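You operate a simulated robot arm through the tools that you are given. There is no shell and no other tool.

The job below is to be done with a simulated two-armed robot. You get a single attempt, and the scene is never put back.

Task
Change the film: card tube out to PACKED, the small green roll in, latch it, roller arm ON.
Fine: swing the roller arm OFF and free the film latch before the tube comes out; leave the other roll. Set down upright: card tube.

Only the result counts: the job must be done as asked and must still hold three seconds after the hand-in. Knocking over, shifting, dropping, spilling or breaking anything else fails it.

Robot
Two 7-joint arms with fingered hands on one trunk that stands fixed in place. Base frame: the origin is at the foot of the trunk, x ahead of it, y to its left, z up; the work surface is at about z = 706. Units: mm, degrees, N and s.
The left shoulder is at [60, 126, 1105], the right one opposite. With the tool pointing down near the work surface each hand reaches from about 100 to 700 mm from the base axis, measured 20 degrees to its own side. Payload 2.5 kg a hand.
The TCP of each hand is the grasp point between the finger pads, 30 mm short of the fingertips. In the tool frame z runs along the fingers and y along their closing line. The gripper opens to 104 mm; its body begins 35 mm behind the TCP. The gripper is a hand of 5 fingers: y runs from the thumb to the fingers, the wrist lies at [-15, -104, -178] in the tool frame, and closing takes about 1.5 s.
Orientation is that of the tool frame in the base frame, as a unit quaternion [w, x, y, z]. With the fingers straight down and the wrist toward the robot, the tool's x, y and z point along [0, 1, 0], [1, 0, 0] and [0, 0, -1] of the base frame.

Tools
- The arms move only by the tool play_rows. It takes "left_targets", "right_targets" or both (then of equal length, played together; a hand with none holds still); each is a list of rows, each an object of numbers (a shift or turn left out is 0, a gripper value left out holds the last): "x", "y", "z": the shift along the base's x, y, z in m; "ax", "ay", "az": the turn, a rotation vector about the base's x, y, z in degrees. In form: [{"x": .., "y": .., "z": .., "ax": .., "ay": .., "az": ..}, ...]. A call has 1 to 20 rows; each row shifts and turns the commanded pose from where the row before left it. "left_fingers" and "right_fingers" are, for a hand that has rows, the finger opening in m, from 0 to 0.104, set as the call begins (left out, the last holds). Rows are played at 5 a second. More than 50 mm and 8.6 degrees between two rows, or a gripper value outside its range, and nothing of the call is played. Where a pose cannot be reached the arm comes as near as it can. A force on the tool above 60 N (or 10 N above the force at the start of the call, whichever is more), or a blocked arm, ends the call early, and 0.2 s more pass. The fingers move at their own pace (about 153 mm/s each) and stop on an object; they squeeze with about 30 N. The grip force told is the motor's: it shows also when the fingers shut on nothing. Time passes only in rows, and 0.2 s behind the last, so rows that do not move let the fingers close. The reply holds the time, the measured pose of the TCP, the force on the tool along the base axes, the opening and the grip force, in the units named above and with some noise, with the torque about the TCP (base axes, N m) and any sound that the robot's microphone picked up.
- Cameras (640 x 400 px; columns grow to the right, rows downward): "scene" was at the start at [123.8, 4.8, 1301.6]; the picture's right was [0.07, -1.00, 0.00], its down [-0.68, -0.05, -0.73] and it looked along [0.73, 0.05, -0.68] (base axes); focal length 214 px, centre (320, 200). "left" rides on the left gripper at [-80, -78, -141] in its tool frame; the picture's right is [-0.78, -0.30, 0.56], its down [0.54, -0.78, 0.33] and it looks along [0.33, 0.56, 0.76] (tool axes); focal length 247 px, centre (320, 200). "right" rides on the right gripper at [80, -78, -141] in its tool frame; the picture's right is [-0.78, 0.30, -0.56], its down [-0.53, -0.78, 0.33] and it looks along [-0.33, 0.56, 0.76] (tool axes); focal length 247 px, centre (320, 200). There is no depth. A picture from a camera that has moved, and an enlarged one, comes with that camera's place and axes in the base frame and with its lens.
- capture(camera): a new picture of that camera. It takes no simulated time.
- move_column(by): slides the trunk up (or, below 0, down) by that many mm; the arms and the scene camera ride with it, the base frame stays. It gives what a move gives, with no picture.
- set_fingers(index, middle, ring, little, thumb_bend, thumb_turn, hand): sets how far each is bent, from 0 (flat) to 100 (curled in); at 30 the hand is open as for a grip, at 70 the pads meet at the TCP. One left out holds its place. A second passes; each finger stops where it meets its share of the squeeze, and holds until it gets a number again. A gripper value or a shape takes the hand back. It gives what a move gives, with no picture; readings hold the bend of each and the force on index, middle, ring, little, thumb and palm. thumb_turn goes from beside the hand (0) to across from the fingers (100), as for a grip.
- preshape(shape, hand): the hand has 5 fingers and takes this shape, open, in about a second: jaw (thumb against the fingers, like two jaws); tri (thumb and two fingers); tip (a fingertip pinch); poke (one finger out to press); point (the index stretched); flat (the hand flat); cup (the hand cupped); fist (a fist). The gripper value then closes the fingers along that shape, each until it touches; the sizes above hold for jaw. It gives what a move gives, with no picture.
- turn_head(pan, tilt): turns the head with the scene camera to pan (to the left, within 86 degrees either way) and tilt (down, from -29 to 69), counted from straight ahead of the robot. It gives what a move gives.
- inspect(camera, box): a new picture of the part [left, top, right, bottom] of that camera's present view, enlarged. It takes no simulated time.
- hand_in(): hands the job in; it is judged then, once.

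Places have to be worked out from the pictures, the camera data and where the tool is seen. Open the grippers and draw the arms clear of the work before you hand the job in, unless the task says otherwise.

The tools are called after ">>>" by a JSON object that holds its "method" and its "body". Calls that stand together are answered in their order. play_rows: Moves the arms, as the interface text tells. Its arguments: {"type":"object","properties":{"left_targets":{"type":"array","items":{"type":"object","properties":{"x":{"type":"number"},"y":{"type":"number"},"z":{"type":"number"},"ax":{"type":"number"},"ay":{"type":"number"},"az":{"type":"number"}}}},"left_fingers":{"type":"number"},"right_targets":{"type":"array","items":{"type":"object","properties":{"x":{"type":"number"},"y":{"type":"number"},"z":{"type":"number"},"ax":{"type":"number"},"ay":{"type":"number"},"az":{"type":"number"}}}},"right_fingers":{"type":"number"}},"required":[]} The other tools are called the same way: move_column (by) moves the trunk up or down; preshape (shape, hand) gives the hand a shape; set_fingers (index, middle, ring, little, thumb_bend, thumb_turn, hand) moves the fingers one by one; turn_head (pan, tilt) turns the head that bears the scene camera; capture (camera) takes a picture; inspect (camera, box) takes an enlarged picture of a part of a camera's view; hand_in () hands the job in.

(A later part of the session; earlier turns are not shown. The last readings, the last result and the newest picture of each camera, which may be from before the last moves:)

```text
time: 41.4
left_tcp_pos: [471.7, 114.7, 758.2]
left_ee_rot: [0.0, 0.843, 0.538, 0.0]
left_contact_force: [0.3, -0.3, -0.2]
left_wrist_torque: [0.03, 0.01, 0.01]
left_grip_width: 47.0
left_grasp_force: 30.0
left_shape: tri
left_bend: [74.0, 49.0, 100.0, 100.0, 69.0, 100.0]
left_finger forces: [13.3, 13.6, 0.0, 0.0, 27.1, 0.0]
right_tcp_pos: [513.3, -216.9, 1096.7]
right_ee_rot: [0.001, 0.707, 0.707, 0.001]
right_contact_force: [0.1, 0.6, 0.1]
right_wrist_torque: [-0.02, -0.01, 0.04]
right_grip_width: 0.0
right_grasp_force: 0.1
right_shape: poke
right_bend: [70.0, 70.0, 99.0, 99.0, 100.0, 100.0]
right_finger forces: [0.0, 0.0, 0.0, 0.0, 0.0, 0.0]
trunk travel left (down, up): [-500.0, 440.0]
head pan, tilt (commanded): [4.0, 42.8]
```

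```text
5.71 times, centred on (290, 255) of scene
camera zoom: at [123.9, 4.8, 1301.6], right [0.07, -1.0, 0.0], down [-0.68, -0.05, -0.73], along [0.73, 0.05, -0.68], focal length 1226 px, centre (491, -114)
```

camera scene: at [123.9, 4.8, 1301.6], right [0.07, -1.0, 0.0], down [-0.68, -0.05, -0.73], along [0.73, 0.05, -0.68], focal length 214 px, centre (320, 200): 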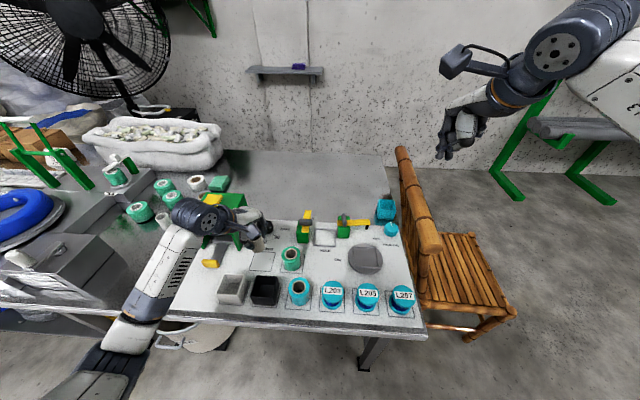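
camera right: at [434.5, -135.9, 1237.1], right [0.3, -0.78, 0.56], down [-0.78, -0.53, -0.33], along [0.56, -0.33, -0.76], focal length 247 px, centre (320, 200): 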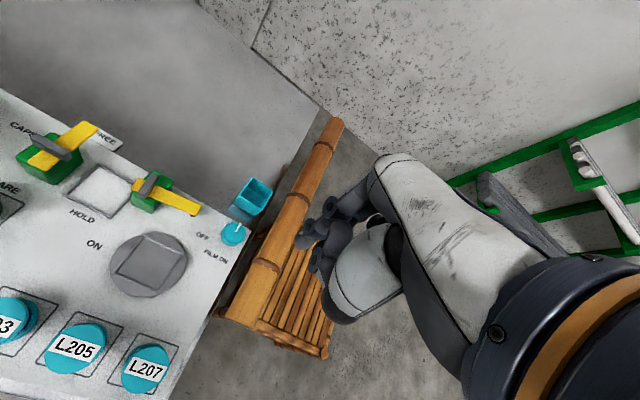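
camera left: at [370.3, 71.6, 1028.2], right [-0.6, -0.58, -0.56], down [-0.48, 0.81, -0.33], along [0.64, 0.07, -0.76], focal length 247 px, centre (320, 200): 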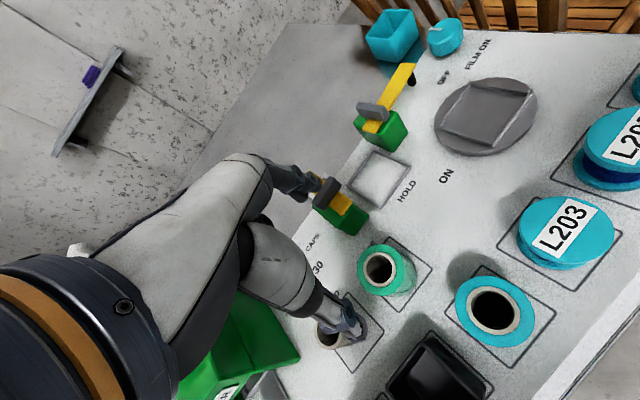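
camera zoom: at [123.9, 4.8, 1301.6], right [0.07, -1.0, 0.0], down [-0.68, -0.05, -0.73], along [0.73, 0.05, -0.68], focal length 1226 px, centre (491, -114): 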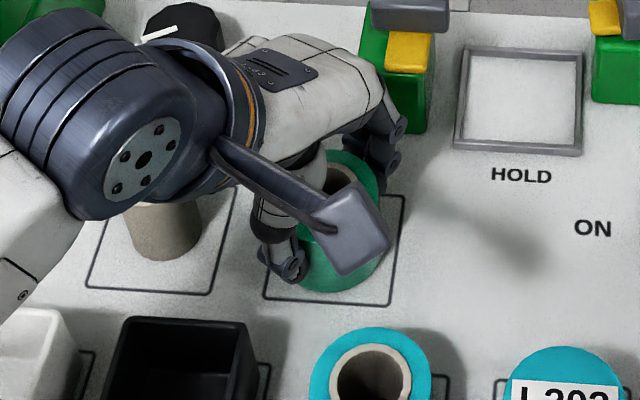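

The roll is gripped evenly (13, 13 and 27 N) and hasn't shifted. I lift it straight up well above the latch, then carry it over the holder.

>>> {"method": "play_rows", "body": {"left_targets": [{"z": 0.015}, {"z": 0.03}, {"z": 0.035}, {"z": 0.035}, {"z": 0.02}, {"x": 0.0259, "y": -0.0238}, {"x": 0.0259, "y": -0.0238}, {"x": 0.0259, "y": -0.0238}, {"x": 0.0259, "y": -0.0238}, {}]}}

>>> {"method": "capture", "body": {"camera": "scene"}}

>>> {"method": "inspect", "body": {"camera": "scene", "box": [270, 160, 390, 260]}}

>>> {"method": "inspect", "body": {"camera": "left", "box": [230, 140, 450, 350]}}

>>> {"method": "inspect", "body": {"camera": "right", "box": [0, 60, 240, 230]}}

```text
time: 43.6
left_tcp_pos: [575.8, 18.4, 894.3]
left_ee_rot: [-0.002, 0.843, 0.538, 0.0]
left_contact_force: [0.4, 0.8, -1.2]
left_wrist_torque: [-0.02, -0.03, 0.01]
left_grip_width: 46.6
left_grasp_force: 29.7
left_shape: tri
left_bend: [74.0, 49.0, 100.0, 100.0, 69.0, 100.0]
left_finger forces: [13.2, 13.8, 0.1, 0.0, 27.0, 0.0]
right_tcp_pos: [512.0, -215.2, 1097.2]
right_ee_rot: [0.001, 0.707, 0.707, 0.0]
right_contact_force: [0.1, -0.3, -0.6]
right_wrist_torque: [0.0, -0.01, -0.03]
right_grip_width: 0.1
right_grasp_force: 0.1
right_shape: poke
right_bend: [70.0, 70.0, 99.0, 99.0, 100.0, 100.0]
right_finger forces: [0.0, 0.1, 0.0, 0.0, 0.1, 0.0]
trunk travel left (down, up): [-500.0, 440.0]
head pan, tilt (commanded): [4.0, 42.8]
```

```text
taken
camera scene: at [123.9, 4.7, 1301.6], right [0.07, -1.0, 0.0], down [-0.68, -0.05, -0.73], along [0.73, 0.05, -0.68], focal length 214 px, centre (320, 200)
```

scene: 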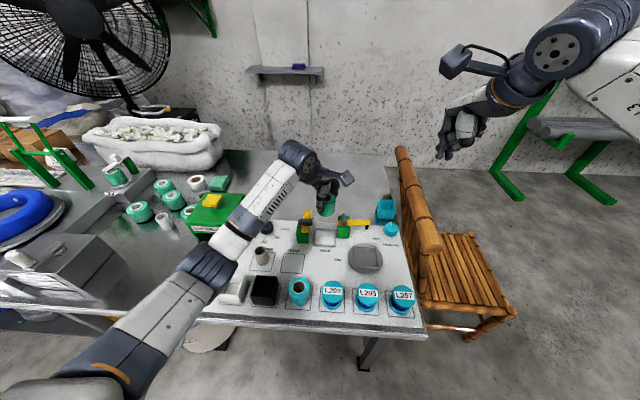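

```text
4.00 times, centred on (330, 210) of scene
camera zoom: at [123.9, 4.7, 1301.6], right [0.07, -1.0, 0.0], down [-0.68, -0.05, -0.73], along [0.73, 0.05, -0.68], focal length 858 px, centre (280, 160)
```

zoom: 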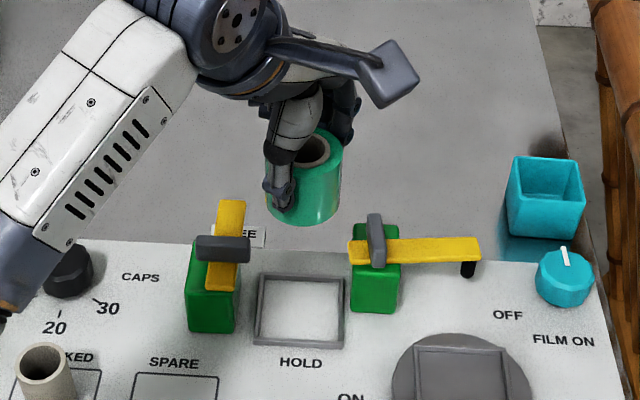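

```text
1.90 times, centred on (340, 245) of left
camera zoom: at [472.6, -22.8, 1035.4], right [-0.6, -0.58, -0.56], down [-0.48, 0.81, -0.33], along [0.64, 0.07, -0.76], focal length 470 px, centre (282, 114)
```

zoom: 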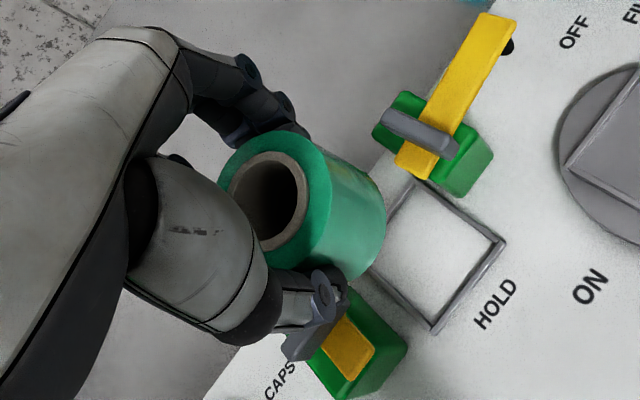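

```text
2.35 times, centred on (120, 145) of right
camera zoom: at [434.5, -136.0, 1237.1], right [0.3, -0.78, 0.56], down [-0.78, -0.53, -0.33], along [0.56, -0.33, -0.76], focal length 581 px, centre (791, 329)
```

zoom: 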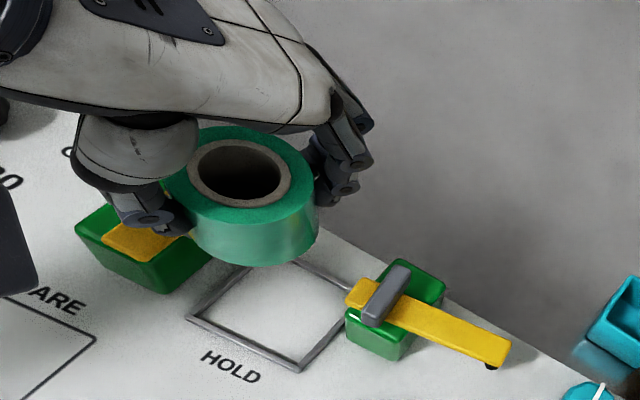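

The roll is over the holder. I zoom in to measure the held roll and the empty frame precisely before lowering.

>>> {"method": "inspect", "body": {"camera": "scene", "box": [305, 220, 355, 251]}}

>>> {"method": "inspect", "body": {"camera": "scene", "box": [305, 185, 355, 220]}}

```text
12.80 times, centred on (330, 236) of scene
camera zoom: at [123.9, 4.7, 1301.6], right [0.07, -1.0, 0.0], down [-0.68, -0.05, -0.73], along [0.73, 0.05, -0.68], focal length 2745 px, centre (192, -254)
```

zoom: 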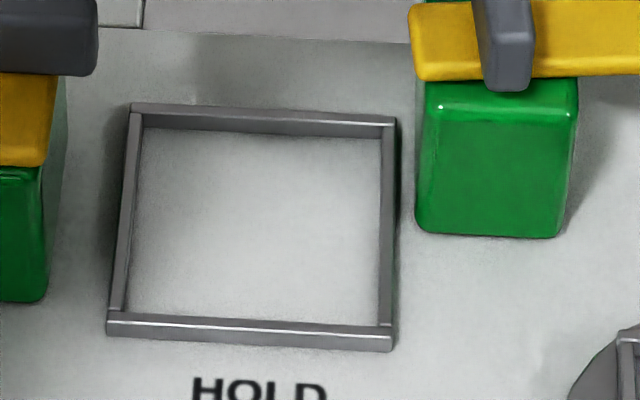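

```text
11.43 times, centred on (330, 202) of scene
camera zoom: at [123.9, 4.7, 1301.6], right [0.07, -1.0, 0.0], down [-0.68, -0.05, -0.73], along [0.73, 0.05, -0.68], focal length 2451 px, centre (206, 171)
```

zoom: 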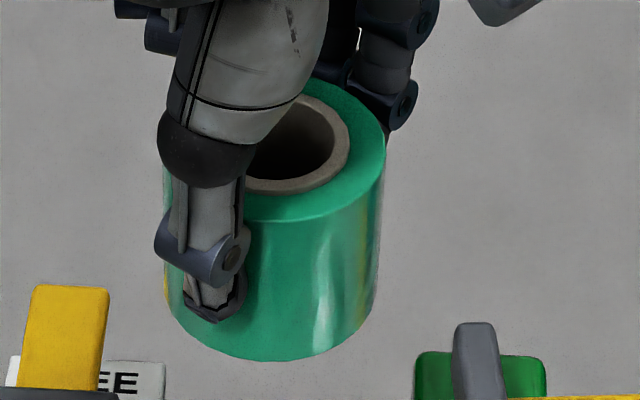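

Frame centre (575.9, 19.0), inner opening about 65 mm; the roll is at about (577.5, 19.5). I lower to bring the roll's bottom about 20 mm above the panel and re-measure there.

>>> {"method": "play_rows", "body": {"left_targets": [{"x": -0.0005, "y": -0.0003, "z": -0.035}, {"z": -0.035}, {"z": -0.03}, {"z": -0.017}, {}]}}

>>> {"method": "inspect", "body": {"camera": "scene", "box": [300, 210, 360, 251]}}

>>> {"method": "inspect", "body": {"camera": "left", "box": [230, 140, 450, 350]}}

>>> {"method": "inspect", "body": {"camera": "right", "box": [20, 90, 210, 230]}}

```text
time: 44.8
left_tcp_pos: [575.4, 17.6, 776.5]
left_ee_rot: [0.001, 0.843, 0.538, 0.0]
left_contact_force: [0.5, -0.2, -0.8]
left_wrist_torque: [-0.04, 0.0, 0.0]
left_grip_width: 46.5
left_grasp_force: 30.1
left_shape: tri
left_bend: [74.0, 49.0, 100.0, 100.0, 69.0, 100.0]
left_finger forces: [13.2, 13.7, 0.0, 0.0, 27.0, 0.0]
right_tcp_pos: [511.5, -215.6, 1097.6]
right_ee_rot: [0.0, 0.707, 0.707, 0.0]
right_contact_force: [-0.1, -0.1, 0.4]
right_wrist_torque: [-0.04, 0.01, -0.05]
right_grip_width: 0.0
right_grasp_force: 0.0
right_shape: poke
right_bend: [70.0, 70.0, 99.0, 99.0, 100.0, 100.0]
right_finger forces: [0.0, 0.1, 0.1, 0.0, 0.0, 0.0]
trunk travel left (down, up): [-500.0, 440.0]
head pan, tilt (commanded): [4.0, 42.8]
```

```text
9.76 times, centred on (330, 230) of scene
camera zoom: at [123.9, 4.8, 1301.6], right [0.07, -1.0, 0.0], down [-0.68, -0.05, -0.73], along [0.73, 0.05, -0.68], focal length 2092 px, centre (222, -98)
```

zoom: 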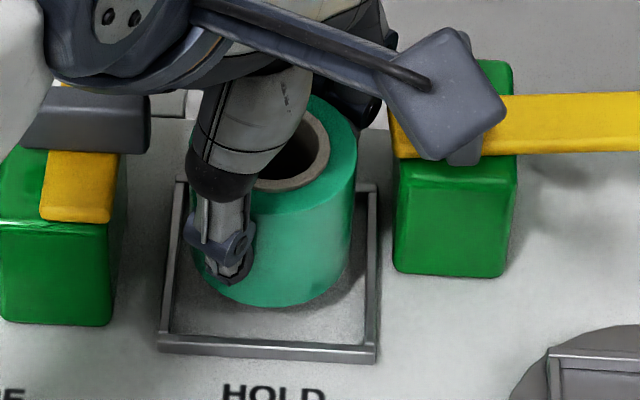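

```text
1.90 times, centred on (340, 245) of left
camera zoom: at [471.6, -22.5, 917.0], right [-0.6, -0.58, -0.56], down [-0.48, 0.81, -0.33], along [0.64, 0.07, -0.76], focal length 470 px, centre (282, 114)
```

zoom: 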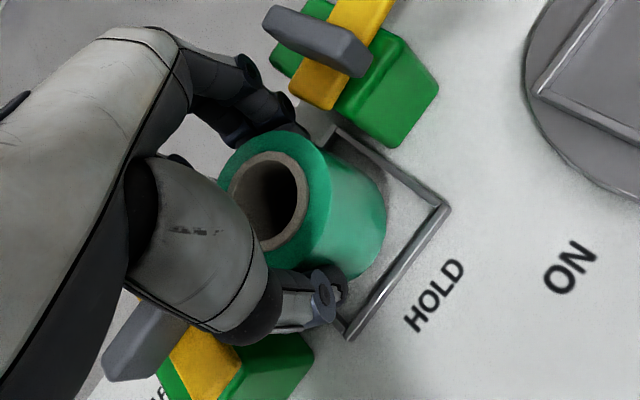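

```text
2.86 times, centred on (115, 160) of right
camera zoom: at [434.4, -135.9, 1237.1], right [0.3, -0.78, 0.56], down [-0.78, -0.53, -0.33], along [0.56, -0.33, -0.76], focal length 706 px, centre (906, 314)
```

zoom: 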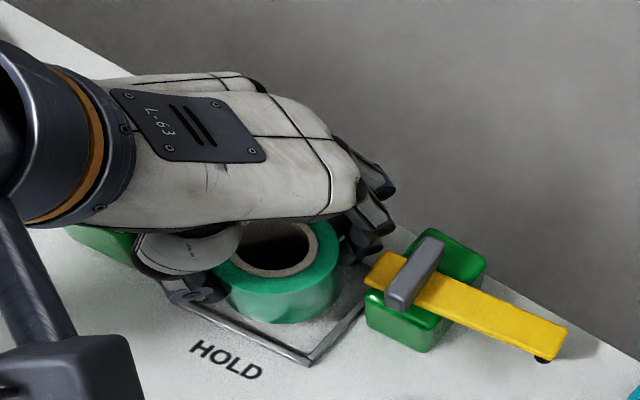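

The roll looks centred in the frame, with about 20 px of gap on each side. I lower it so the bottom passes the rim, watching the force.

>>> {"method": "play_rows", "body": {"left_targets": [{"z": -0.007}, {"z": -0.006}, {"z": -0.002}, {}]}}

>>> {"method": "inspect", "body": {"camera": "scene", "box": [300, 210, 360, 251]}}

>>> {"method": "inspect", "body": {"camera": "left", "box": [230, 140, 450, 350]}}

```text
time: 45.8
left_tcp_pos: [575.5, 18.4, 762.4]
left_ee_rot: [-0.001, 0.843, 0.538, -0.001]
left_contact_force: [0.7, 0.2, -1.3]
left_wrist_torque: [-0.05, 0.02, -0.02]
left_grip_width: 46.6
left_grasp_force: 30.1
left_shape: tri
left_bend: [74.0, 49.0, 100.0, 100.0, 69.0, 100.0]
left_finger forces: [13.2, 13.9, 0.0, 0.0, 27.0, 0.0]
right_tcp_pos: [511.8, -216.4, 1097.9]
right_ee_rot: [0.0, 0.707, 0.707, 0.001]
right_contact_force: [0.1, -0.2, 0.1]
right_wrist_torque: [-0.02, 0.0, -0.01]
right_grip_width: 0.1
right_grasp_force: 0.0
right_shape: poke
right_bend: [70.0, 70.0, 99.0, 99.0, 100.0, 100.0]
right_finger forces: [0.1, 0.0, 0.0, 0.0, 0.1, 0.0]
trunk travel left (down, up): [-500.0, 440.0]
head pan, tilt (commanded): [4.0, 42.8]
```

```text
9.76 times, centred on (330, 230) of scene
camera zoom: at [123.9, 4.8, 1301.6], right [0.07, -1.0, 0.0], down [-0.68, -0.05, -0.73], along [0.73, 0.05, -0.68], focal length 2092 px, centre (222, -98)
```

zoom: 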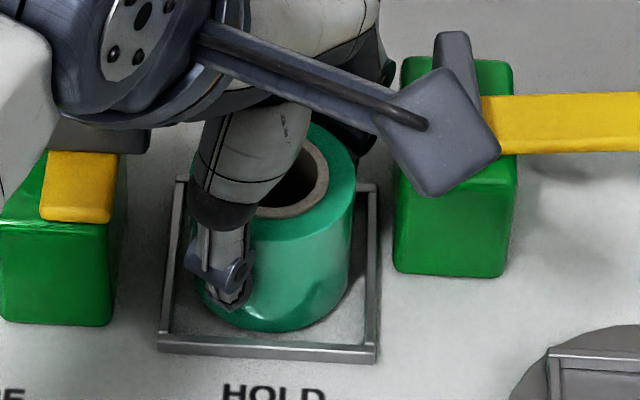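

```text
1.90 times, centred on (340, 245) of left
camera zoom: at [472.3, -22.6, 902.2], right [-0.6, -0.58, -0.56], down [-0.48, 0.81, -0.33], along [0.64, 0.07, -0.76], focal length 470 px, centre (282, 114)
```

zoom: 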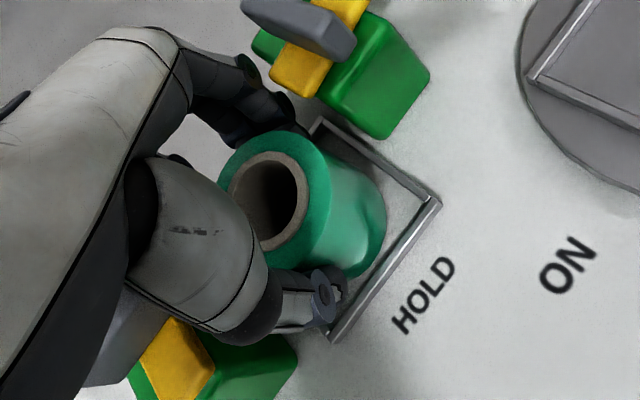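

The roll is inside the frame with no contact. I lower in 1 mm steps to the floor.

>>> {"method": "play_rows", "body": {"left_targets": [{"z": -0.001}, {"z": -0.001}, {"z": -0.001}, {}]}}

```text
time: 46.8
left_tcp_pos: [575.5, 18.3, 759.2]
left_ee_rot: [-0.001, 0.843, 0.537, 0.0]
left_contact_force: [-0.6, 0.2, -0.6]
left_wrist_torque: [-0.02, 0.01, 0.04]
left_grip_width: 46.7
left_grasp_force: 30.0
left_shape: tri
left_bend: [74.0, 49.0, 100.0, 100.0, 69.0, 100.0]
left_finger forces: [13.1, 13.7, 0.0, 0.1, 26.9, 0.0]
right_tcp_pos: [512.1, -215.7, 1097.2]
right_ee_rot: [0.0, 0.707, 0.707, 0.0]
right_contact_force: [-0.1, -0.9, 0.8]
right_wrist_torque: [0.03, -0.02, -0.01]
right_grip_width: 0.0
right_grasp_force: 0.0
right_shape: poke
right_bend: [70.0, 70.0, 99.0, 99.0, 100.0, 100.0]
right_finger forces: [0.0, 0.0, 0.0, 0.0, 0.0, 0.0]
trunk travel left (down, up): [-500.0, 440.0]
head pan, tilt (commanded): [4.0, 42.8]
```

No floor contact yet at z=759, so I continue in 1 mm steps.

>>> {"method": "play_rows", "body": {"left_targets": [{"z": -0.001}, {}]}}

>>> {"method": "play_rows", "body": {"left_targets": [{"z": -0.001}, {}]}}

```text
time: 47.4
left_tcp_pos: [575.8, 19.0, 758.2]
left_ee_rot: [0.0, 0.843, 0.538, 0.0]
left_contact_force: [-0.7, 1.1, 1.3]
left_wrist_torque: [-0.02, 0.01, 0.0]
left_grip_width: 46.6
left_grasp_force: 29.7
left_shape: tri
left_bend: [74.0, 49.0, 100.0, 100.0, 69.0, 100.0]
left_finger forces: [13.0, 13.9, 0.1, 0.0, 27.2, 0.1]
right_tcp_pos: [512.5, -215.6, 1097.4]
right_ee_rot: [0.0, 0.707, 0.707, -0.001]
right_contact_force: [0.1, 0.1, -0.4]
right_wrist_torque: [-0.01, 0.0, -0.01]
right_grip_width: 0.1
right_grasp_force: 0.1
right_shape: poke
right_bend: [70.0, 70.0, 99.0, 99.0, 100.0, 100.0]
right_finger forces: [0.0, 0.0, 0.0, 0.0, 0.0, 0.0]
trunk travel left (down, up): [-500.0, 440.0]
head pan, tilt (commanded): [4.0, 42.8]
```

```text
time: 48.0
left_tcp_pos: [575.0, 18.2, 758.5]
left_ee_rot: [0.001, 0.842, 0.539, 0.0]
left_contact_force: [-0.6, 0.5, 6.2]
left_wrist_torque: [0.03, 0.05, 0.01]
left_grip_width: 46.6
left_grasp_force: 30.3
left_shape: tri
left_bend: [74.0, 49.0, 100.0, 100.0, 69.0, 100.0]
left_finger forces: [13.2, 13.9, 0.1, 0.1, 27.8, 0.1]
right_tcp_pos: [512.5, -214.9, 1098.4]
right_ee_rot: [0.0, 0.707, 0.707, 0.0]
right_contact_force: [-0.1, -0.1, -0.3]
right_wrist_torque: [-0.02, 0.01, 0.01]
right_grip_width: 0.0
right_grasp_force: 0.1
right_shape: poke
right_bend: [70.0, 70.0, 99.0, 99.0, 100.0, 100.0]
right_finger forces: [0.0, 0.0, 0.0, 0.1, 0.1, 0.0]
trunk travel left (down, up): [-500.0, 440.0]
head pan, tilt (commanded): [4.0, 42.8]
```

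The roll has touched the floor (6 N). I open the fingers to 72 mm to release it.

>>> {"method": "play_rows", "body": {"left_fingers": 0.072, "left_targets": [{}, {}, {}, {}, {}]}}

>>> {"method": "inspect", "body": {"camera": "scene", "box": [300, 210, 360, 251]}}

>>> {"method": "inspect", "body": {"camera": "left", "box": [230, 140, 450, 350]}}

>>> {"method": "inspect", "body": {"camera": "right", "box": [20, 90, 210, 230]}}

```text
time: 49.2
left_tcp_pos: [575.8, 17.4, 757.5]
left_ee_rot: [0.0, 0.843, 0.538, 0.0]
left_contact_force: [0.0, 0.0, 0.0]
left_wrist_torque: [-0.03, -0.03, -0.02]
left_grip_width: 71.6
left_grasp_force: 0.0
left_shape: tri
left_bend: [73.0, 37.0, 99.0, 99.0, 59.0, 99.0]
left_finger forces: [0.0, 0.0, 0.0, 0.0, 0.0, 0.0]
right_tcp_pos: [512.4, -215.2, 1098.8]
right_ee_rot: [0.0, 0.707, 0.707, 0.0]
right_contact_force: [0.0, -0.5, -0.3]
right_wrist_torque: [0.0, 0.0, 0.0]
right_grip_width: 0.1
right_grasp_force: 0.0
right_shape: poke
right_bend: [70.0, 70.0, 99.0, 99.0, 100.0, 100.0]
right_finger forces: [0.1, 0.0, 0.1, 0.0, 0.0, 0.1]
trunk travel left (down, up): [-500.0, 440.0]
head pan, tilt (commanded): [4.0, 42.8]
```

```text
9.76 times, centred on (330, 230) of scene
camera zoom: at [123.8, 4.8, 1301.6], right [0.07, -1.0, 0.0], down [-0.68, -0.05, -0.73], along [0.73, 0.05, -0.68], focal length 2092 px, centre (222, -98)
```

zoom: 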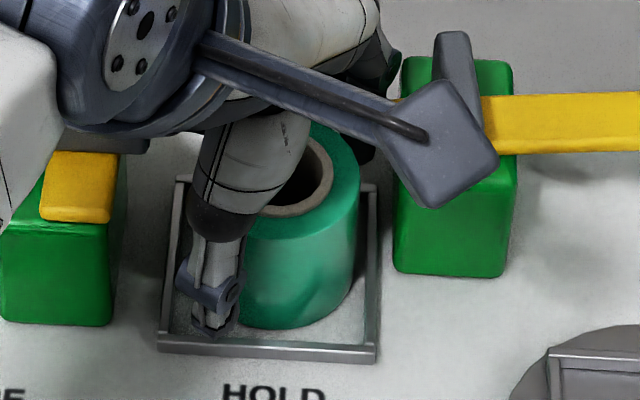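

```text
1.90 times, centred on (340, 245) of left
camera zoom: at [472.4, -22.8, 897.9], right [-0.6, -0.58, -0.56], down [-0.48, 0.81, -0.33], along [0.64, 0.07, -0.76], focal length 470 px, centre (282, 114)
```

zoom: 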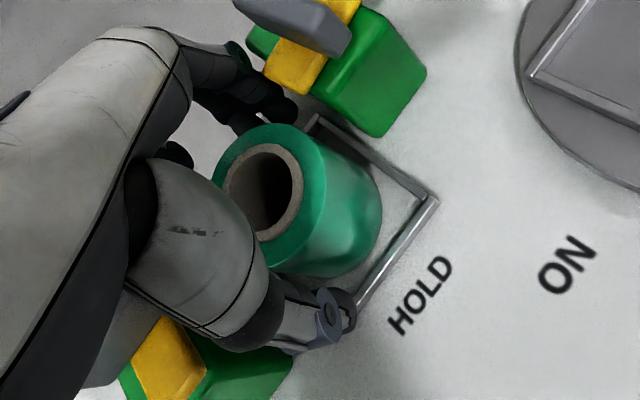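

```text
2.86 times, centred on (115, 160) of right
camera zoom: at [434.4, -135.9, 1237.1], right [0.3, -0.78, 0.56], down [-0.78, -0.53, -0.33], along [0.56, -0.33, -0.76], focal length 706 px, centre (906, 314)
```

zoom: 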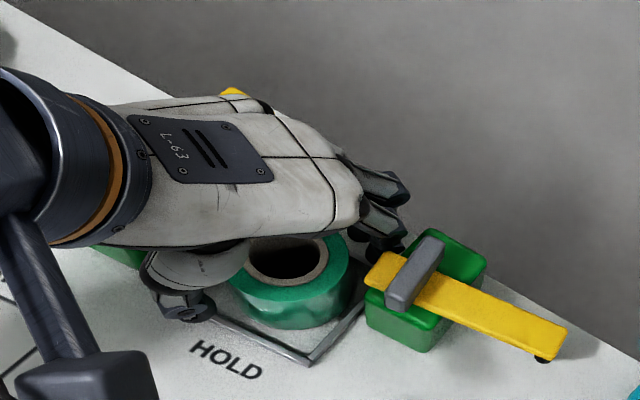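

The roll is released in the frame, shifted about 3 mm toward -y but still inside the rim. I lift slowly and check that it isn't dragged along.

>>> {"method": "play_rows", "body": {"left_fingers": 0.08, "left_targets": [{}, {}, {"z": 0.005}, {"z": 0.008}]}}

>>> {"method": "inspect", "body": {"camera": "scene", "box": [300, 210, 360, 251]}}

>>> {"method": "inspect", "body": {"camera": "left", "box": [230, 140, 450, 350]}}

```text
time: 50.2
left_tcp_pos: [575.5, 17.8, 770.5]
left_ee_rot: [0.0, 0.843, 0.537, 0.0]
left_contact_force: [1.4, 0.6, -0.3]
left_wrist_torque: [0.0, -0.02, -0.03]
left_grip_width: 79.8
left_grasp_force: 0.1
left_shape: tri
left_bend: [26.0, 35.0, 99.0, 99.0, 53.0, 99.0]
left_finger forces: [0.0, 0.1, 0.0, 0.1, 0.0, 0.0]
right_tcp_pos: [511.4, -216.6, 1097.0]
right_ee_rot: [0.0, 0.707, 0.707, 0.0]
right_contact_force: [-0.6, 0.0, 1.2]
right_wrist_torque: [-0.02, -0.02, -0.01]
right_grip_width: 0.1
right_grasp_force: 0.1
right_shape: poke
right_bend: [70.0, 70.0, 99.0, 99.0, 100.0, 100.0]
right_finger forces: [0.0, 0.1, 0.0, 0.0, 0.0, 0.0]
trunk travel left (down, up): [-500.0, 440.0]
head pan, tilt (commanded): [4.0, 42.8]
```

```text
9.76 times, centred on (330, 230) of scene
camera zoom: at [123.8, 4.8, 1301.6], right [0.07, -1.0, 0.0], down [-0.68, -0.05, -0.73], along [0.73, 0.05, -0.68], focal length 2092 px, centre (222, -98)
```

zoom: 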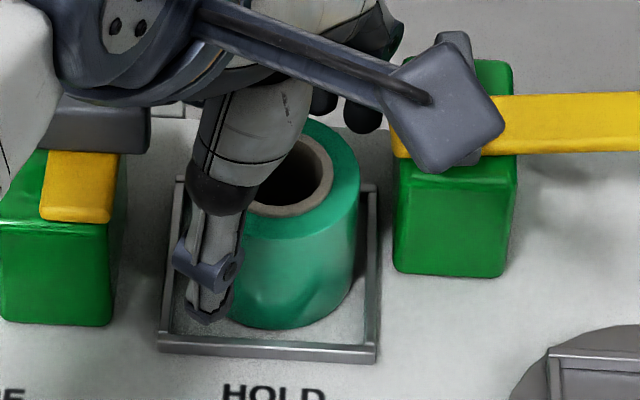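

```text
1.90 times, centred on (340, 245) of left
camera zoom: at [472.4, -22.7, 911.1], right [-0.6, -0.58, -0.56], down [-0.48, 0.81, -0.33], along [0.64, 0.07, -0.76], focal length 470 px, centre (282, 114)
```

zoom: 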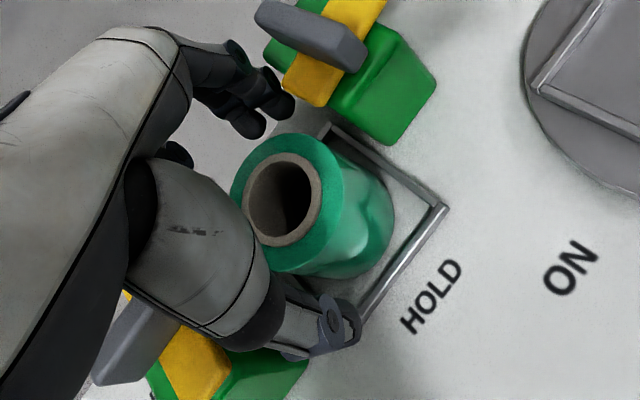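

The roll stays put and the fingers are clear. I lift the left hand up and move it back and left, out of the way.

>>> {"method": "play_rows", "body": {"left_targets": [{"z": 0.02}, {"z": 0.03}, {"z": 0.04}, {"z": 0.04}, {"x": -0.015, "y": 0.035, "z": 0.03}, {"x": -0.015, "y": 0.035, "z": 0.03}, {"x": -0.015, "y": 0.035, "z": 0.03}, {"x": -0.015, "y": 0.035, "z": 0.03}, {"x": -0.015, "y": 0.035, "z": 0.03}, {"x": -0.015, "y": 0.035, "z": 0.03}]}}

>>> {"method": "capture", "body": {"camera": "scene"}}

>>> {"method": "inspect", "body": {"camera": "scene", "box": [300, 210, 360, 251]}}

>>> {"method": "inspect", "body": {"camera": "right", "box": [0, 90, 220, 230]}}

```text
time: 52.4
left_tcp_pos: [484.5, 227.3, 1079.3]
left_ee_rot: [-0.001, 0.843, 0.537, 0.0]
left_contact_force: [0.7, 0.0, 0.3]
left_wrist_torque: [0.0, 0.01, -0.03]
left_grip_width: 79.5
left_grasp_force: 0.1
left_shape: tri
left_bend: [26.0, 35.0, 99.0, 99.0, 53.0, 99.0]
left_finger forces: [0.0, 0.0, 0.0, 0.0, 0.0, 0.1]
right_tcp_pos: [512.2, -216.3, 1096.9]
right_ee_rot: [0.001, 0.707, 0.707, 0.0]
right_contact_force: [0.1, -0.3, 0.3]
right_wrist_torque: [-0.03, -0.01, 0.02]
right_grip_width: 0.0
right_grasp_force: 0.2
right_shape: poke
right_bend: [70.0, 70.0, 99.0, 99.0, 100.0, 100.0]
right_finger forces: [0.1, 0.1, 0.0, 0.0, 0.0, 0.0]
trunk travel left (down, up): [-500.0, 440.0]
head pan, tilt (commanded): [4.0, 42.8]
```

```text
taken
camera scene: at [123.6, 4.9, 1301.6], right [0.07, -1.0, 0.0], down [-0.68, -0.05, -0.73], along [0.73, 0.05, -0.68], focal length 214 px, centre (320, 200)
```

scene: 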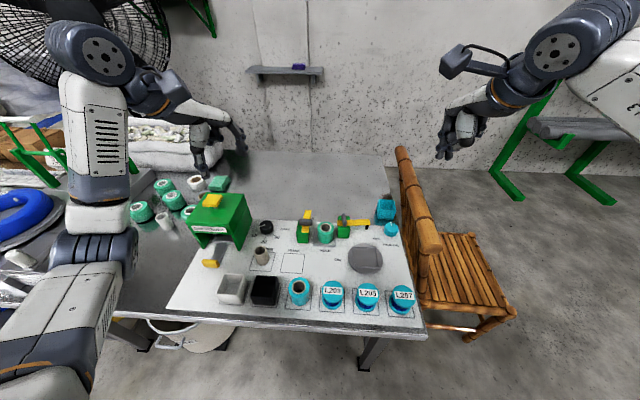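

```text
9.76 times, centred on (330, 230) of scene
camera zoom: at [123.6, 4.9, 1301.6], right [0.07, -1.0, 0.0], down [-0.68, -0.05, -0.73], along [0.73, 0.05, -0.68], focal length 2092 px, centre (222, -98)
```

zoom: 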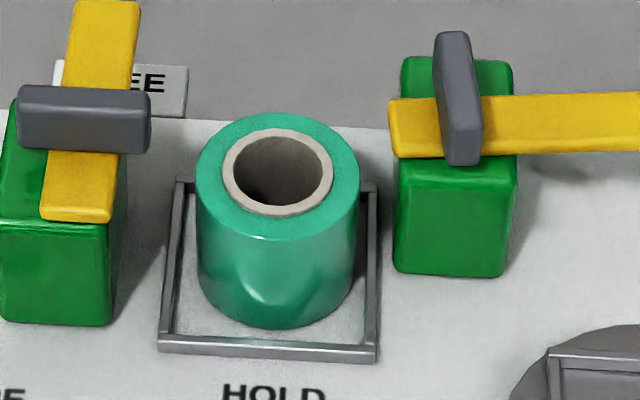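

```text
2.86 times, centred on (110, 160) of right
camera zoom: at [434.1, -135.8, 1237.3], right [0.3, -0.78, 0.56], down [-0.78, -0.54, -0.33], along [0.56, -0.33, -0.76], focal length 706 px, centre (920, 314)
```

zoom: 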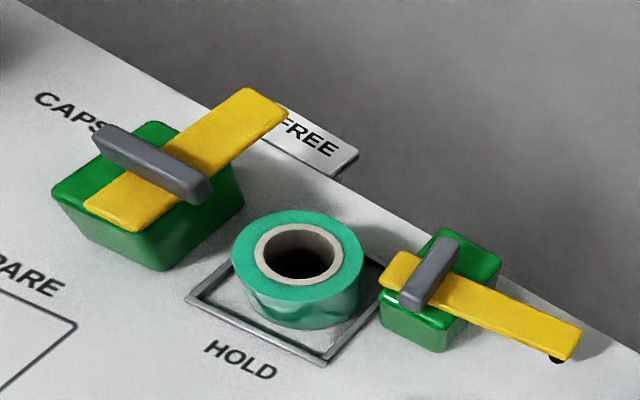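

The roll sits flat inside the frame at about (579, 18), and the latch is still at FREE. I shape the left hand to poke, straighten its yaw and bring it above the far side (+y) of the latch bar.

>>> {"method": "preshape", "body": {"shape": "poke", "hand": "left"}}

>>> {"method": "play_rows", "body": {"left_targets": [{"x": 0.0204, "y": -0.0145, "z": -0.0313, "az": 3.57}, {"x": 0.0204, "y": -0.0145, "z": -0.0313, "az": 3.57}, {"x": 0.0204, "y": -0.0145, "z": -0.0313, "az": 3.57}, {"x": 0.0204, "y": -0.0145, "z": -0.0313, "az": 3.57}, {"x": 0.0204, "y": -0.0145, "z": -0.0313, "az": 3.57}, {"x": 0.0204, "y": -0.0145, "z": -0.0313, "az": 3.57}, {"x": 0.0204, "y": -0.0145, "z": -0.0313, "az": 3.58}]}}

>>> {"method": "capture", "body": {"camera": "left"}}

>>> {"method": "inspect", "body": {"camera": "scene", "box": [260, 160, 380, 260]}}

>>> {"method": "inspect", "body": {"camera": "right", "box": [0, 60, 220, 220]}}

```text
time: 53.3
left_tcp_pos: [485.6, 227.7, 1079.2]
left_ee_rot: [0.0, 0.843, 0.538, -0.001]
left_contact_force: [-0.1, 0.2, 1.5]
left_wrist_torque: [-0.01, -0.01, 0.01]
left_grip_width: 0.2
left_grasp_force: 0.1
left_shape: poke
left_bend: [70.0, 70.0, 99.0, 99.0, 100.0, 100.0]
left_finger forces: [0.0, 0.0, 0.0, 0.0, 0.0, 0.0]
right_tcp_pos: [512.5, -215.9, 1097.2]
right_ee_rot: [0.001, 0.707, 0.707, 0.0]
right_contact_force: [0.4, -0.2, 0.1]
right_wrist_torque: [0.01, -0.01, -0.01]
right_grip_width: 0.0
right_grasp_force: 0.0
right_shape: poke
right_bend: [70.0, 70.0, 99.0, 99.0, 100.0, 100.0]
right_finger forces: [0.1, 0.0, 0.0, 0.0, 0.1, 0.1]
trunk travel left (down, up): [-500.0, 440.0]
head pan, tilt (commanded): [4.0, 42.8]
```

```text
time: 54.9
left_tcp_pos: [628.2, 125.1, 861.1]
left_ee_rot: [-0.001, 0.706, 0.708, 0.0]
left_contact_force: [-0.1, 0.1, 0.0]
left_wrist_torque: [0.02, -0.02, 0.02]
left_grip_width: 0.0
left_grasp_force: 0.0
left_shape: poke
left_bend: [70.0, 70.0, 99.0, 99.0, 100.0, 100.0]
left_finger forces: [0.0, 0.0, 0.1, 0.0, 0.0, 0.0]
right_tcp_pos: [512.2, -216.0, 1097.2]
right_ee_rot: [0.0, 0.707, 0.707, 0.0]
right_contact_force: [0.7, 0.3, -0.2]
right_wrist_torque: [0.0, 0.04, -0.01]
right_grip_width: 0.1
right_grasp_force: 0.2
right_shape: poke
right_bend: [70.0, 70.0, 99.0, 99.0, 100.0, 100.0]
right_finger forces: [0.0, 0.0, 0.1, 0.0, 0.0, 0.0]
trunk travel left (down, up): [-500.0, 440.0]
head pan, tilt (commanded): [4.0, 42.8]
```

```text
taken
camera left: at [552.5, 44.2, 1001.6], right [-0.3, -0.78, -0.56], down [-0.78, 0.53, -0.33], along [0.55, 0.34, -0.76], focal length 247 px, centre (320, 200)
```

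left: 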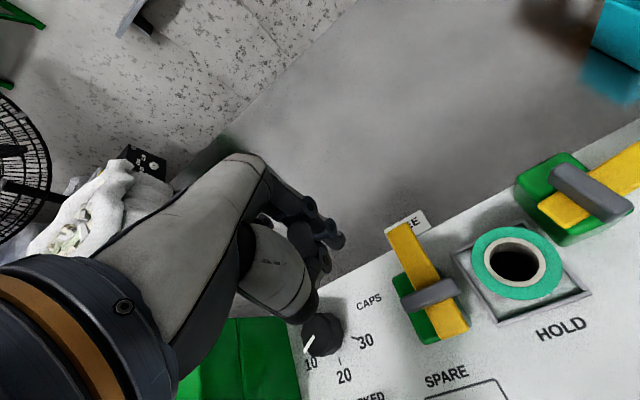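

```text
4.00 times, centred on (320, 210) of scene
camera zoom: at [123.9, 4.6, 1301.6], right [0.07, -1.0, 0.0], down [-0.68, -0.05, -0.73], along [0.73, 0.05, -0.68], focal length 858 px, centre (320, 160)
```

zoom: 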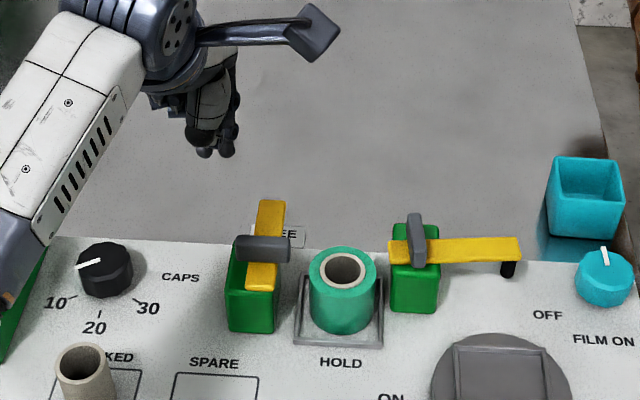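

```text
2.50 times, centred on (110, 140) of right
camera zoom: at [434.5, -136.1, 1237.1], right [0.3, -0.78, 0.56], down [-0.78, -0.53, -0.33], along [0.56, -0.33, -0.76], focal length 617 px, centre (845, 350)
```

zoom: 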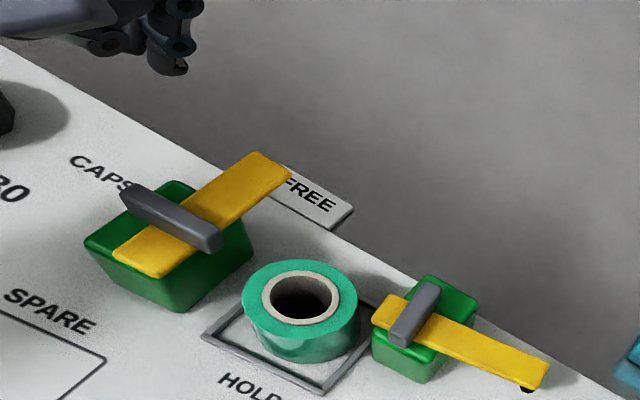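

The index tip is about 17 mm to the +y side of the latch bar. I lower it to z=792 and start pushing the bar back toward HOLD.

>>> {"method": "play_rows", "body": {"left_targets": [{"z": -0.035}, {"x": -0.002, "z": -0.034}, {"x": -0.001, "y": -0.008}, {"y": -0.0075}, {"x": 0.0015, "y": -0.0074}, {"x": 0.0014, "y": -0.0074}]}}

>>> {"method": "inspect", "body": {"camera": "left", "box": [270, 150, 590, 350]}}

>>> {"method": "inspect", "body": {"camera": "scene", "box": [270, 180, 370, 260]}}

>>> {"method": "inspect", "body": {"camera": "right", "box": [0, 60, 220, 220]}}

```text
time: 56.3
left_tcp_pos: [628.7, 95.8, 792.4]
left_ee_rot: [0.0, 0.707, 0.708, -0.002]
left_contact_force: [0.4, 0.0, -0.6]
left_wrist_torque: [-0.02, 0.0, 0.03]
left_grip_width: 0.0
left_grasp_force: 0.1
left_shape: poke
left_bend: [70.0, 70.0, 99.0, 99.0, 100.0, 100.0]
left_finger forces: [0.1, 0.0, 0.1, 0.0, 0.1, 0.1]
right_tcp_pos: [512.1, -216.1, 1097.1]
right_ee_rot: [0.0, 0.707, 0.707, 0.0]
right_contact_force: [0.5, 0.0, 0.1]
right_wrist_torque: [0.01, -0.05, -0.01]
right_grip_width: 0.2
right_grasp_force: 0.2
right_shape: poke
right_bend: [70.0, 70.0, 99.0, 99.0, 100.0, 100.0]
right_finger forces: [0.0, 0.0, 0.0, 0.1, 0.0, 0.0]
trunk travel left (down, up): [-500.0, 440.0]
head pan, tilt (commanded): [4.0, 42.8]
```

```text
2.00 times, centred on (430, 250) of left
camera zoom: at [552.2, 15.2, 932.4], right [-0.3, -0.78, -0.56], down [-0.78, 0.53, -0.33], along [0.55, 0.33, -0.76], focal length 494 px, centre (100, 100)
```

zoom: 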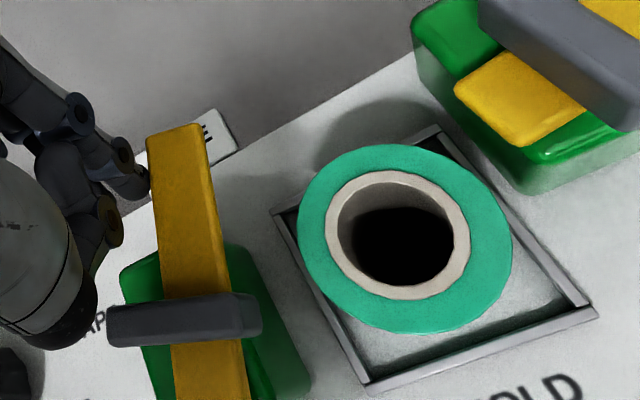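

```text
5.00 times, centred on (320, 220) of scene
camera zoom: at [123.8, 4.7, 1301.6], right [0.07, -1.0, 0.0], down [-0.68, -0.05, -0.73], along [0.73, 0.05, -0.68], focal length 1072 px, centre (320, 100)
```

zoom: 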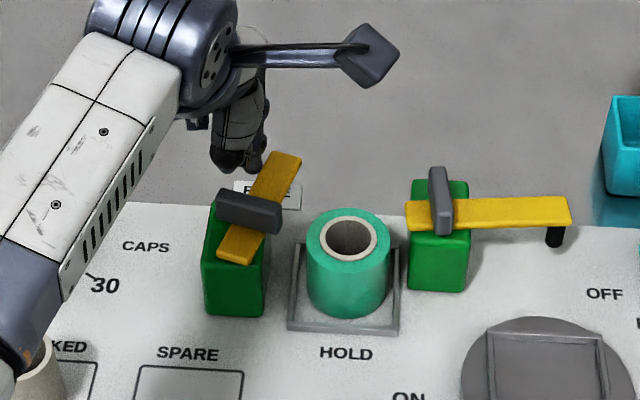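

```text
2.50 times, centred on (110, 140) of right
camera zoom: at [434.4, -135.9, 1237.1], right [0.3, -0.78, 0.56], down [-0.78, -0.53, -0.33], along [0.56, -0.33, -0.76], focal length 617 px, centre (845, 350)
```

zoom: 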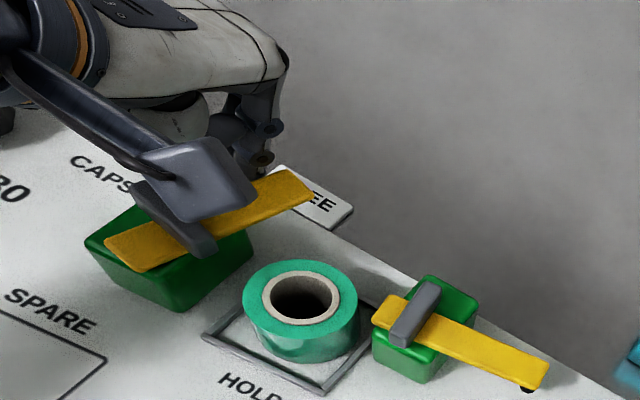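

The bar is turning toward HOLD (about -15°) with almost no force. I continue along the arc.

>>> {"method": "play_rows", "body": {"left_targets": [{"x": -0.0005, "y": -0.0076}, {"x": -0.0005, "y": -0.0076}, {"x": -0.0025, "y": -0.0072}, {"x": -0.0025, "y": -0.0072}, {"x": -0.0042, "y": -0.0063}, {"x": -0.0042, "y": -0.0063}]}}

>>> {"method": "inspect", "body": {"camera": "left", "box": [270, 150, 590, 350]}}

>>> {"method": "inspect", "body": {"camera": "scene", "box": [270, 180, 370, 260]}}

>>> {"method": "inspect", "body": {"camera": "right", "box": [0, 60, 220, 220]}}

```text
time: 57.7
left_tcp_pos: [612.9, 54.2, 793.4]
left_ee_rot: [-0.001, 0.707, 0.708, 0.0]
left_contact_force: [0.6, -0.1, 0.7]
left_wrist_torque: [0.0, 0.0, 0.02]
left_grip_width: 0.0
left_grasp_force: 0.0
left_shape: poke
left_bend: [70.0, 70.0, 99.0, 99.0, 100.0, 100.0]
left_finger forces: [0.3, 0.0, 0.0, 0.0, 0.0, 0.0]
right_tcp_pos: [512.2, -216.6, 1098.0]
right_ee_rot: [0.0, 0.707, 0.707, 0.0]
right_contact_force: [-0.2, -0.2, -0.3]
right_wrist_torque: [0.0, 0.02, 0.02]
right_grip_width: 0.0
right_grasp_force: 0.1
right_shape: poke
right_bend: [70.0, 70.0, 99.0, 99.0, 100.0, 100.0]
right_finger forces: [0.0, 0.1, 0.0, 0.0, 0.0, 0.0]
trunk travel left (down, up): [-500.0, 440.0]
head pan, tilt (commanded): [4.0, 42.8]
```

```text
2.00 times, centred on (430, 250) of left
camera zoom: at [537.0, -27.2, 932.9], right [-0.3, -0.78, -0.56], down [-0.78, 0.53, -0.33], along [0.55, 0.33, -0.76], focal length 494 px, centre (100, 100)
```

zoom: 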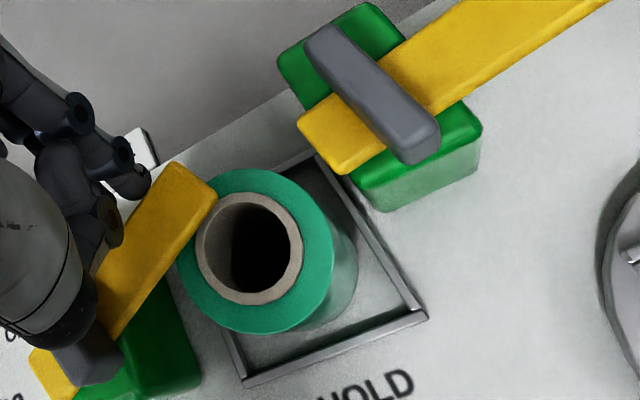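

```text
5.00 times, centred on (320, 220) of scene
camera zoom: at [123.8, 4.8, 1301.6], right [0.07, -1.0, 0.0], down [-0.68, -0.05, -0.73], along [0.73, 0.05, -0.68], focal length 1072 px, centre (320, 100)
```

zoom: 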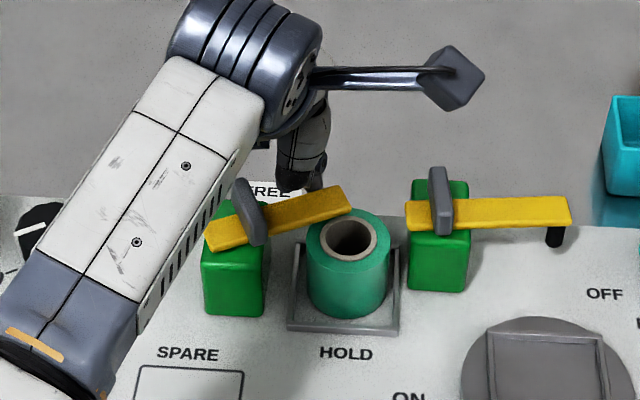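

```text
2.50 times, centred on (110, 140) of right
camera zoom: at [434.4, -135.9, 1237.1], right [0.3, -0.78, 0.56], down [-0.78, -0.53, -0.33], along [0.56, -0.33, -0.76], focal length 617 px, centre (845, 350)
```

zoom: 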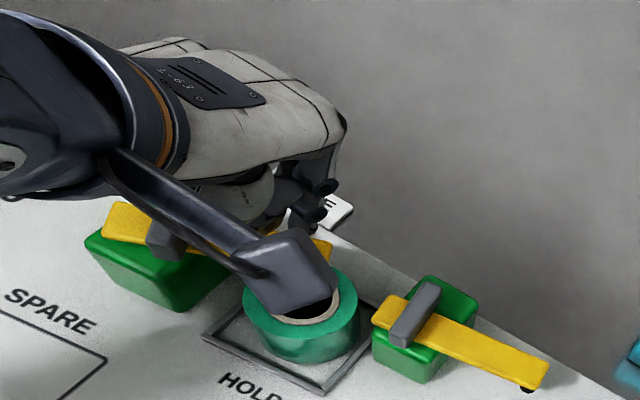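

The bar is at about -58° and passes freely above the roll. I push on to HOLD, now mainly toward the robot.

>>> {"method": "play_rows", "body": {"left_targets": [{"x": -0.0057, "y": -0.0053}, {"x": -0.0057, "y": -0.0053}, {"x": -0.0068, "y": -0.0034}, {"x": -0.0034, "y": -0.0017}]}}

>>> {"method": "inspect", "body": {"camera": "left", "box": [270, 150, 590, 350]}}

>>> {"method": "inspect", "body": {"camera": "scene", "box": [270, 180, 370, 260]}}

>>> {"method": "inspect", "body": {"camera": "right", "box": [0, 60, 220, 220]}}

```text
time: 58.7
left_tcp_pos: [592.8, 38.2, 792.2]
left_ee_rot: [0.0, 0.707, 0.708, 0.0]
left_contact_force: [0.9, -0.5, 0.3]
left_wrist_torque: [0.01, -0.04, -0.02]
left_grip_width: 0.0
left_grasp_force: 0.1
left_shape: poke
left_bend: [70.0, 70.0, 99.0, 99.0, 100.0, 100.0]
left_finger forces: [0.6, 0.8, 0.0, 0.0, 0.0, 0.0]
right_tcp_pos: [512.0, -216.5, 1096.9]
right_ee_rot: [0.0, 0.707, 0.707, -0.001]
right_contact_force: [-0.1, -0.1, -0.9]
right_wrist_torque: [0.0, 0.02, 0.0]
right_grip_width: 0.0
right_grasp_force: 0.0
right_shape: poke
right_bend: [70.0, 70.0, 99.0, 99.0, 100.0, 100.0]
right_finger forces: [0.0, 0.0, 0.0, 0.0, 0.1, 0.1]
trunk travel left (down, up): [-500.0, 440.0]
head pan, tilt (commanded): [4.0, 42.8]
```

```text
2.00 times, centred on (430, 250) of left
camera zoom: at [515.9, -42.6, 932.7], right [-0.29, -0.78, -0.56], down [-0.78, 0.53, -0.33], along [0.56, 0.33, -0.76], focal length 494 px, centre (100, 100)
```

zoom: 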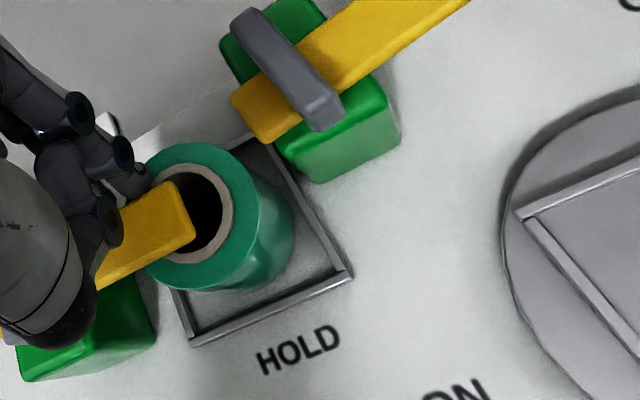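

```text
5.00 times, centred on (320, 220) of scene
camera zoom: at [123.9, 4.8, 1301.6], right [0.07, -1.0, 0.0], down [-0.68, -0.05, -0.73], along [0.73, 0.05, -0.68], focal length 1072 px, centre (320, 100)
```

zoom: 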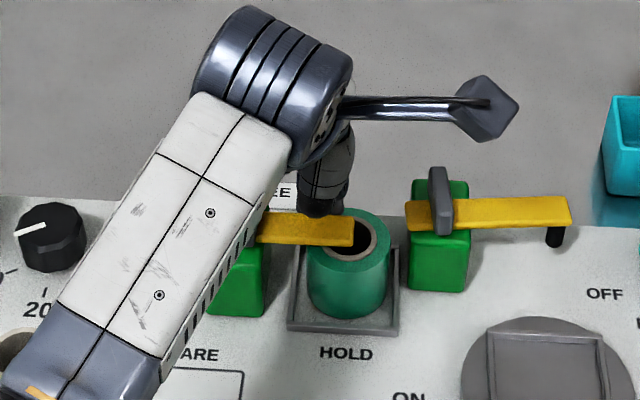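

```text
2.50 times, centred on (110, 140) of right
camera zoom: at [434.5, -135.8, 1237.1], right [0.3, -0.78, 0.56], down [-0.78, -0.53, -0.33], along [0.56, -0.33, -0.76], focal length 617 px, centre (845, 350)
```

zoom: 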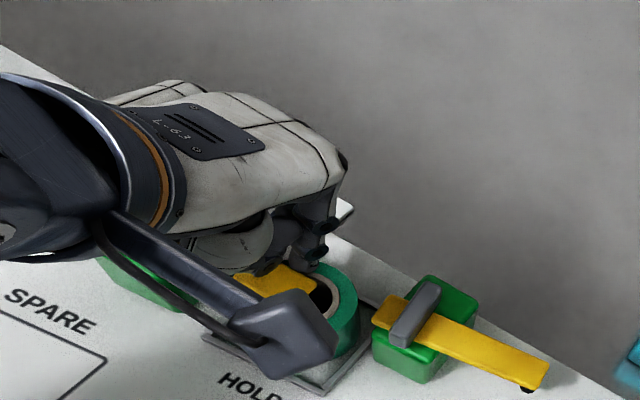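

The bar is very close to its original HOLD position. I nudge 3 mm further toward the robot to feel for the stop.

>>> {"method": "play_rows", "body": {"left_targets": [{"x": -0.002, "y": -0.001}, {"x": -0.002}]}}

>>> {"method": "inspect", "body": {"camera": "scene", "box": [300, 205, 350, 240]}}

```text
time: 59.3
left_tcp_pos: [588.6, 38.0, 793.7]
left_ee_rot: [0.0, 0.707, 0.708, 0.0]
left_contact_force: [6.0, 3.6, 1.7]
left_wrist_torque: [0.03, -0.16, 0.0]
left_grip_width: 0.0
left_grasp_force: 0.1
left_shape: poke
left_bend: [70.0, 70.0, 99.0, 99.0, 100.0, 100.0]
left_finger forces: [2.9, 3.1, 0.0, 0.1, 0.0, 0.0]
right_tcp_pos: [511.6, -216.1, 1097.7]
right_ee_rot: [0.0, 0.707, 0.707, -0.001]
right_contact_force: [0.4, 0.8, 0.5]
right_wrist_torque: [0.0, -0.01, 0.02]
right_grip_width: 0.1
right_grasp_force: 0.0
right_shape: poke
right_bend: [70.0, 70.0, 99.0, 99.0, 100.0, 100.0]
right_finger forces: [0.0, 0.0, 0.0, 0.1, 0.0, 0.0]
trunk travel left (down, up): [-500.0, 440.0]
head pan, tilt (commanded): [4.0, 42.8]
```

```text
11.43 times, centred on (325, 222) of scene
camera zoom: at [124.2, 5.0, 1301.6], right [0.07, -1.0, 0.0], down [-0.68, -0.05, -0.73], along [0.73, 0.05, -0.68], focal length 2451 px, centre (263, -57)
```

zoom: 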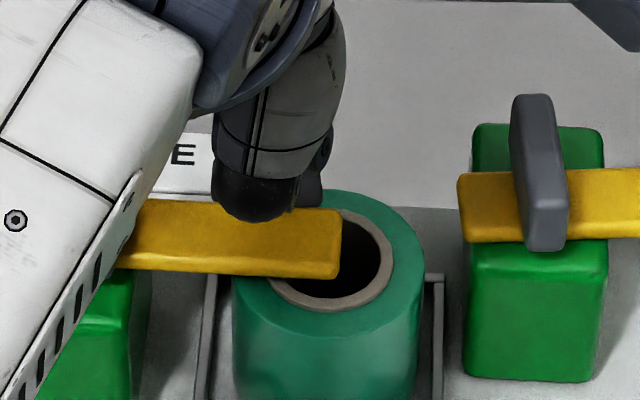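

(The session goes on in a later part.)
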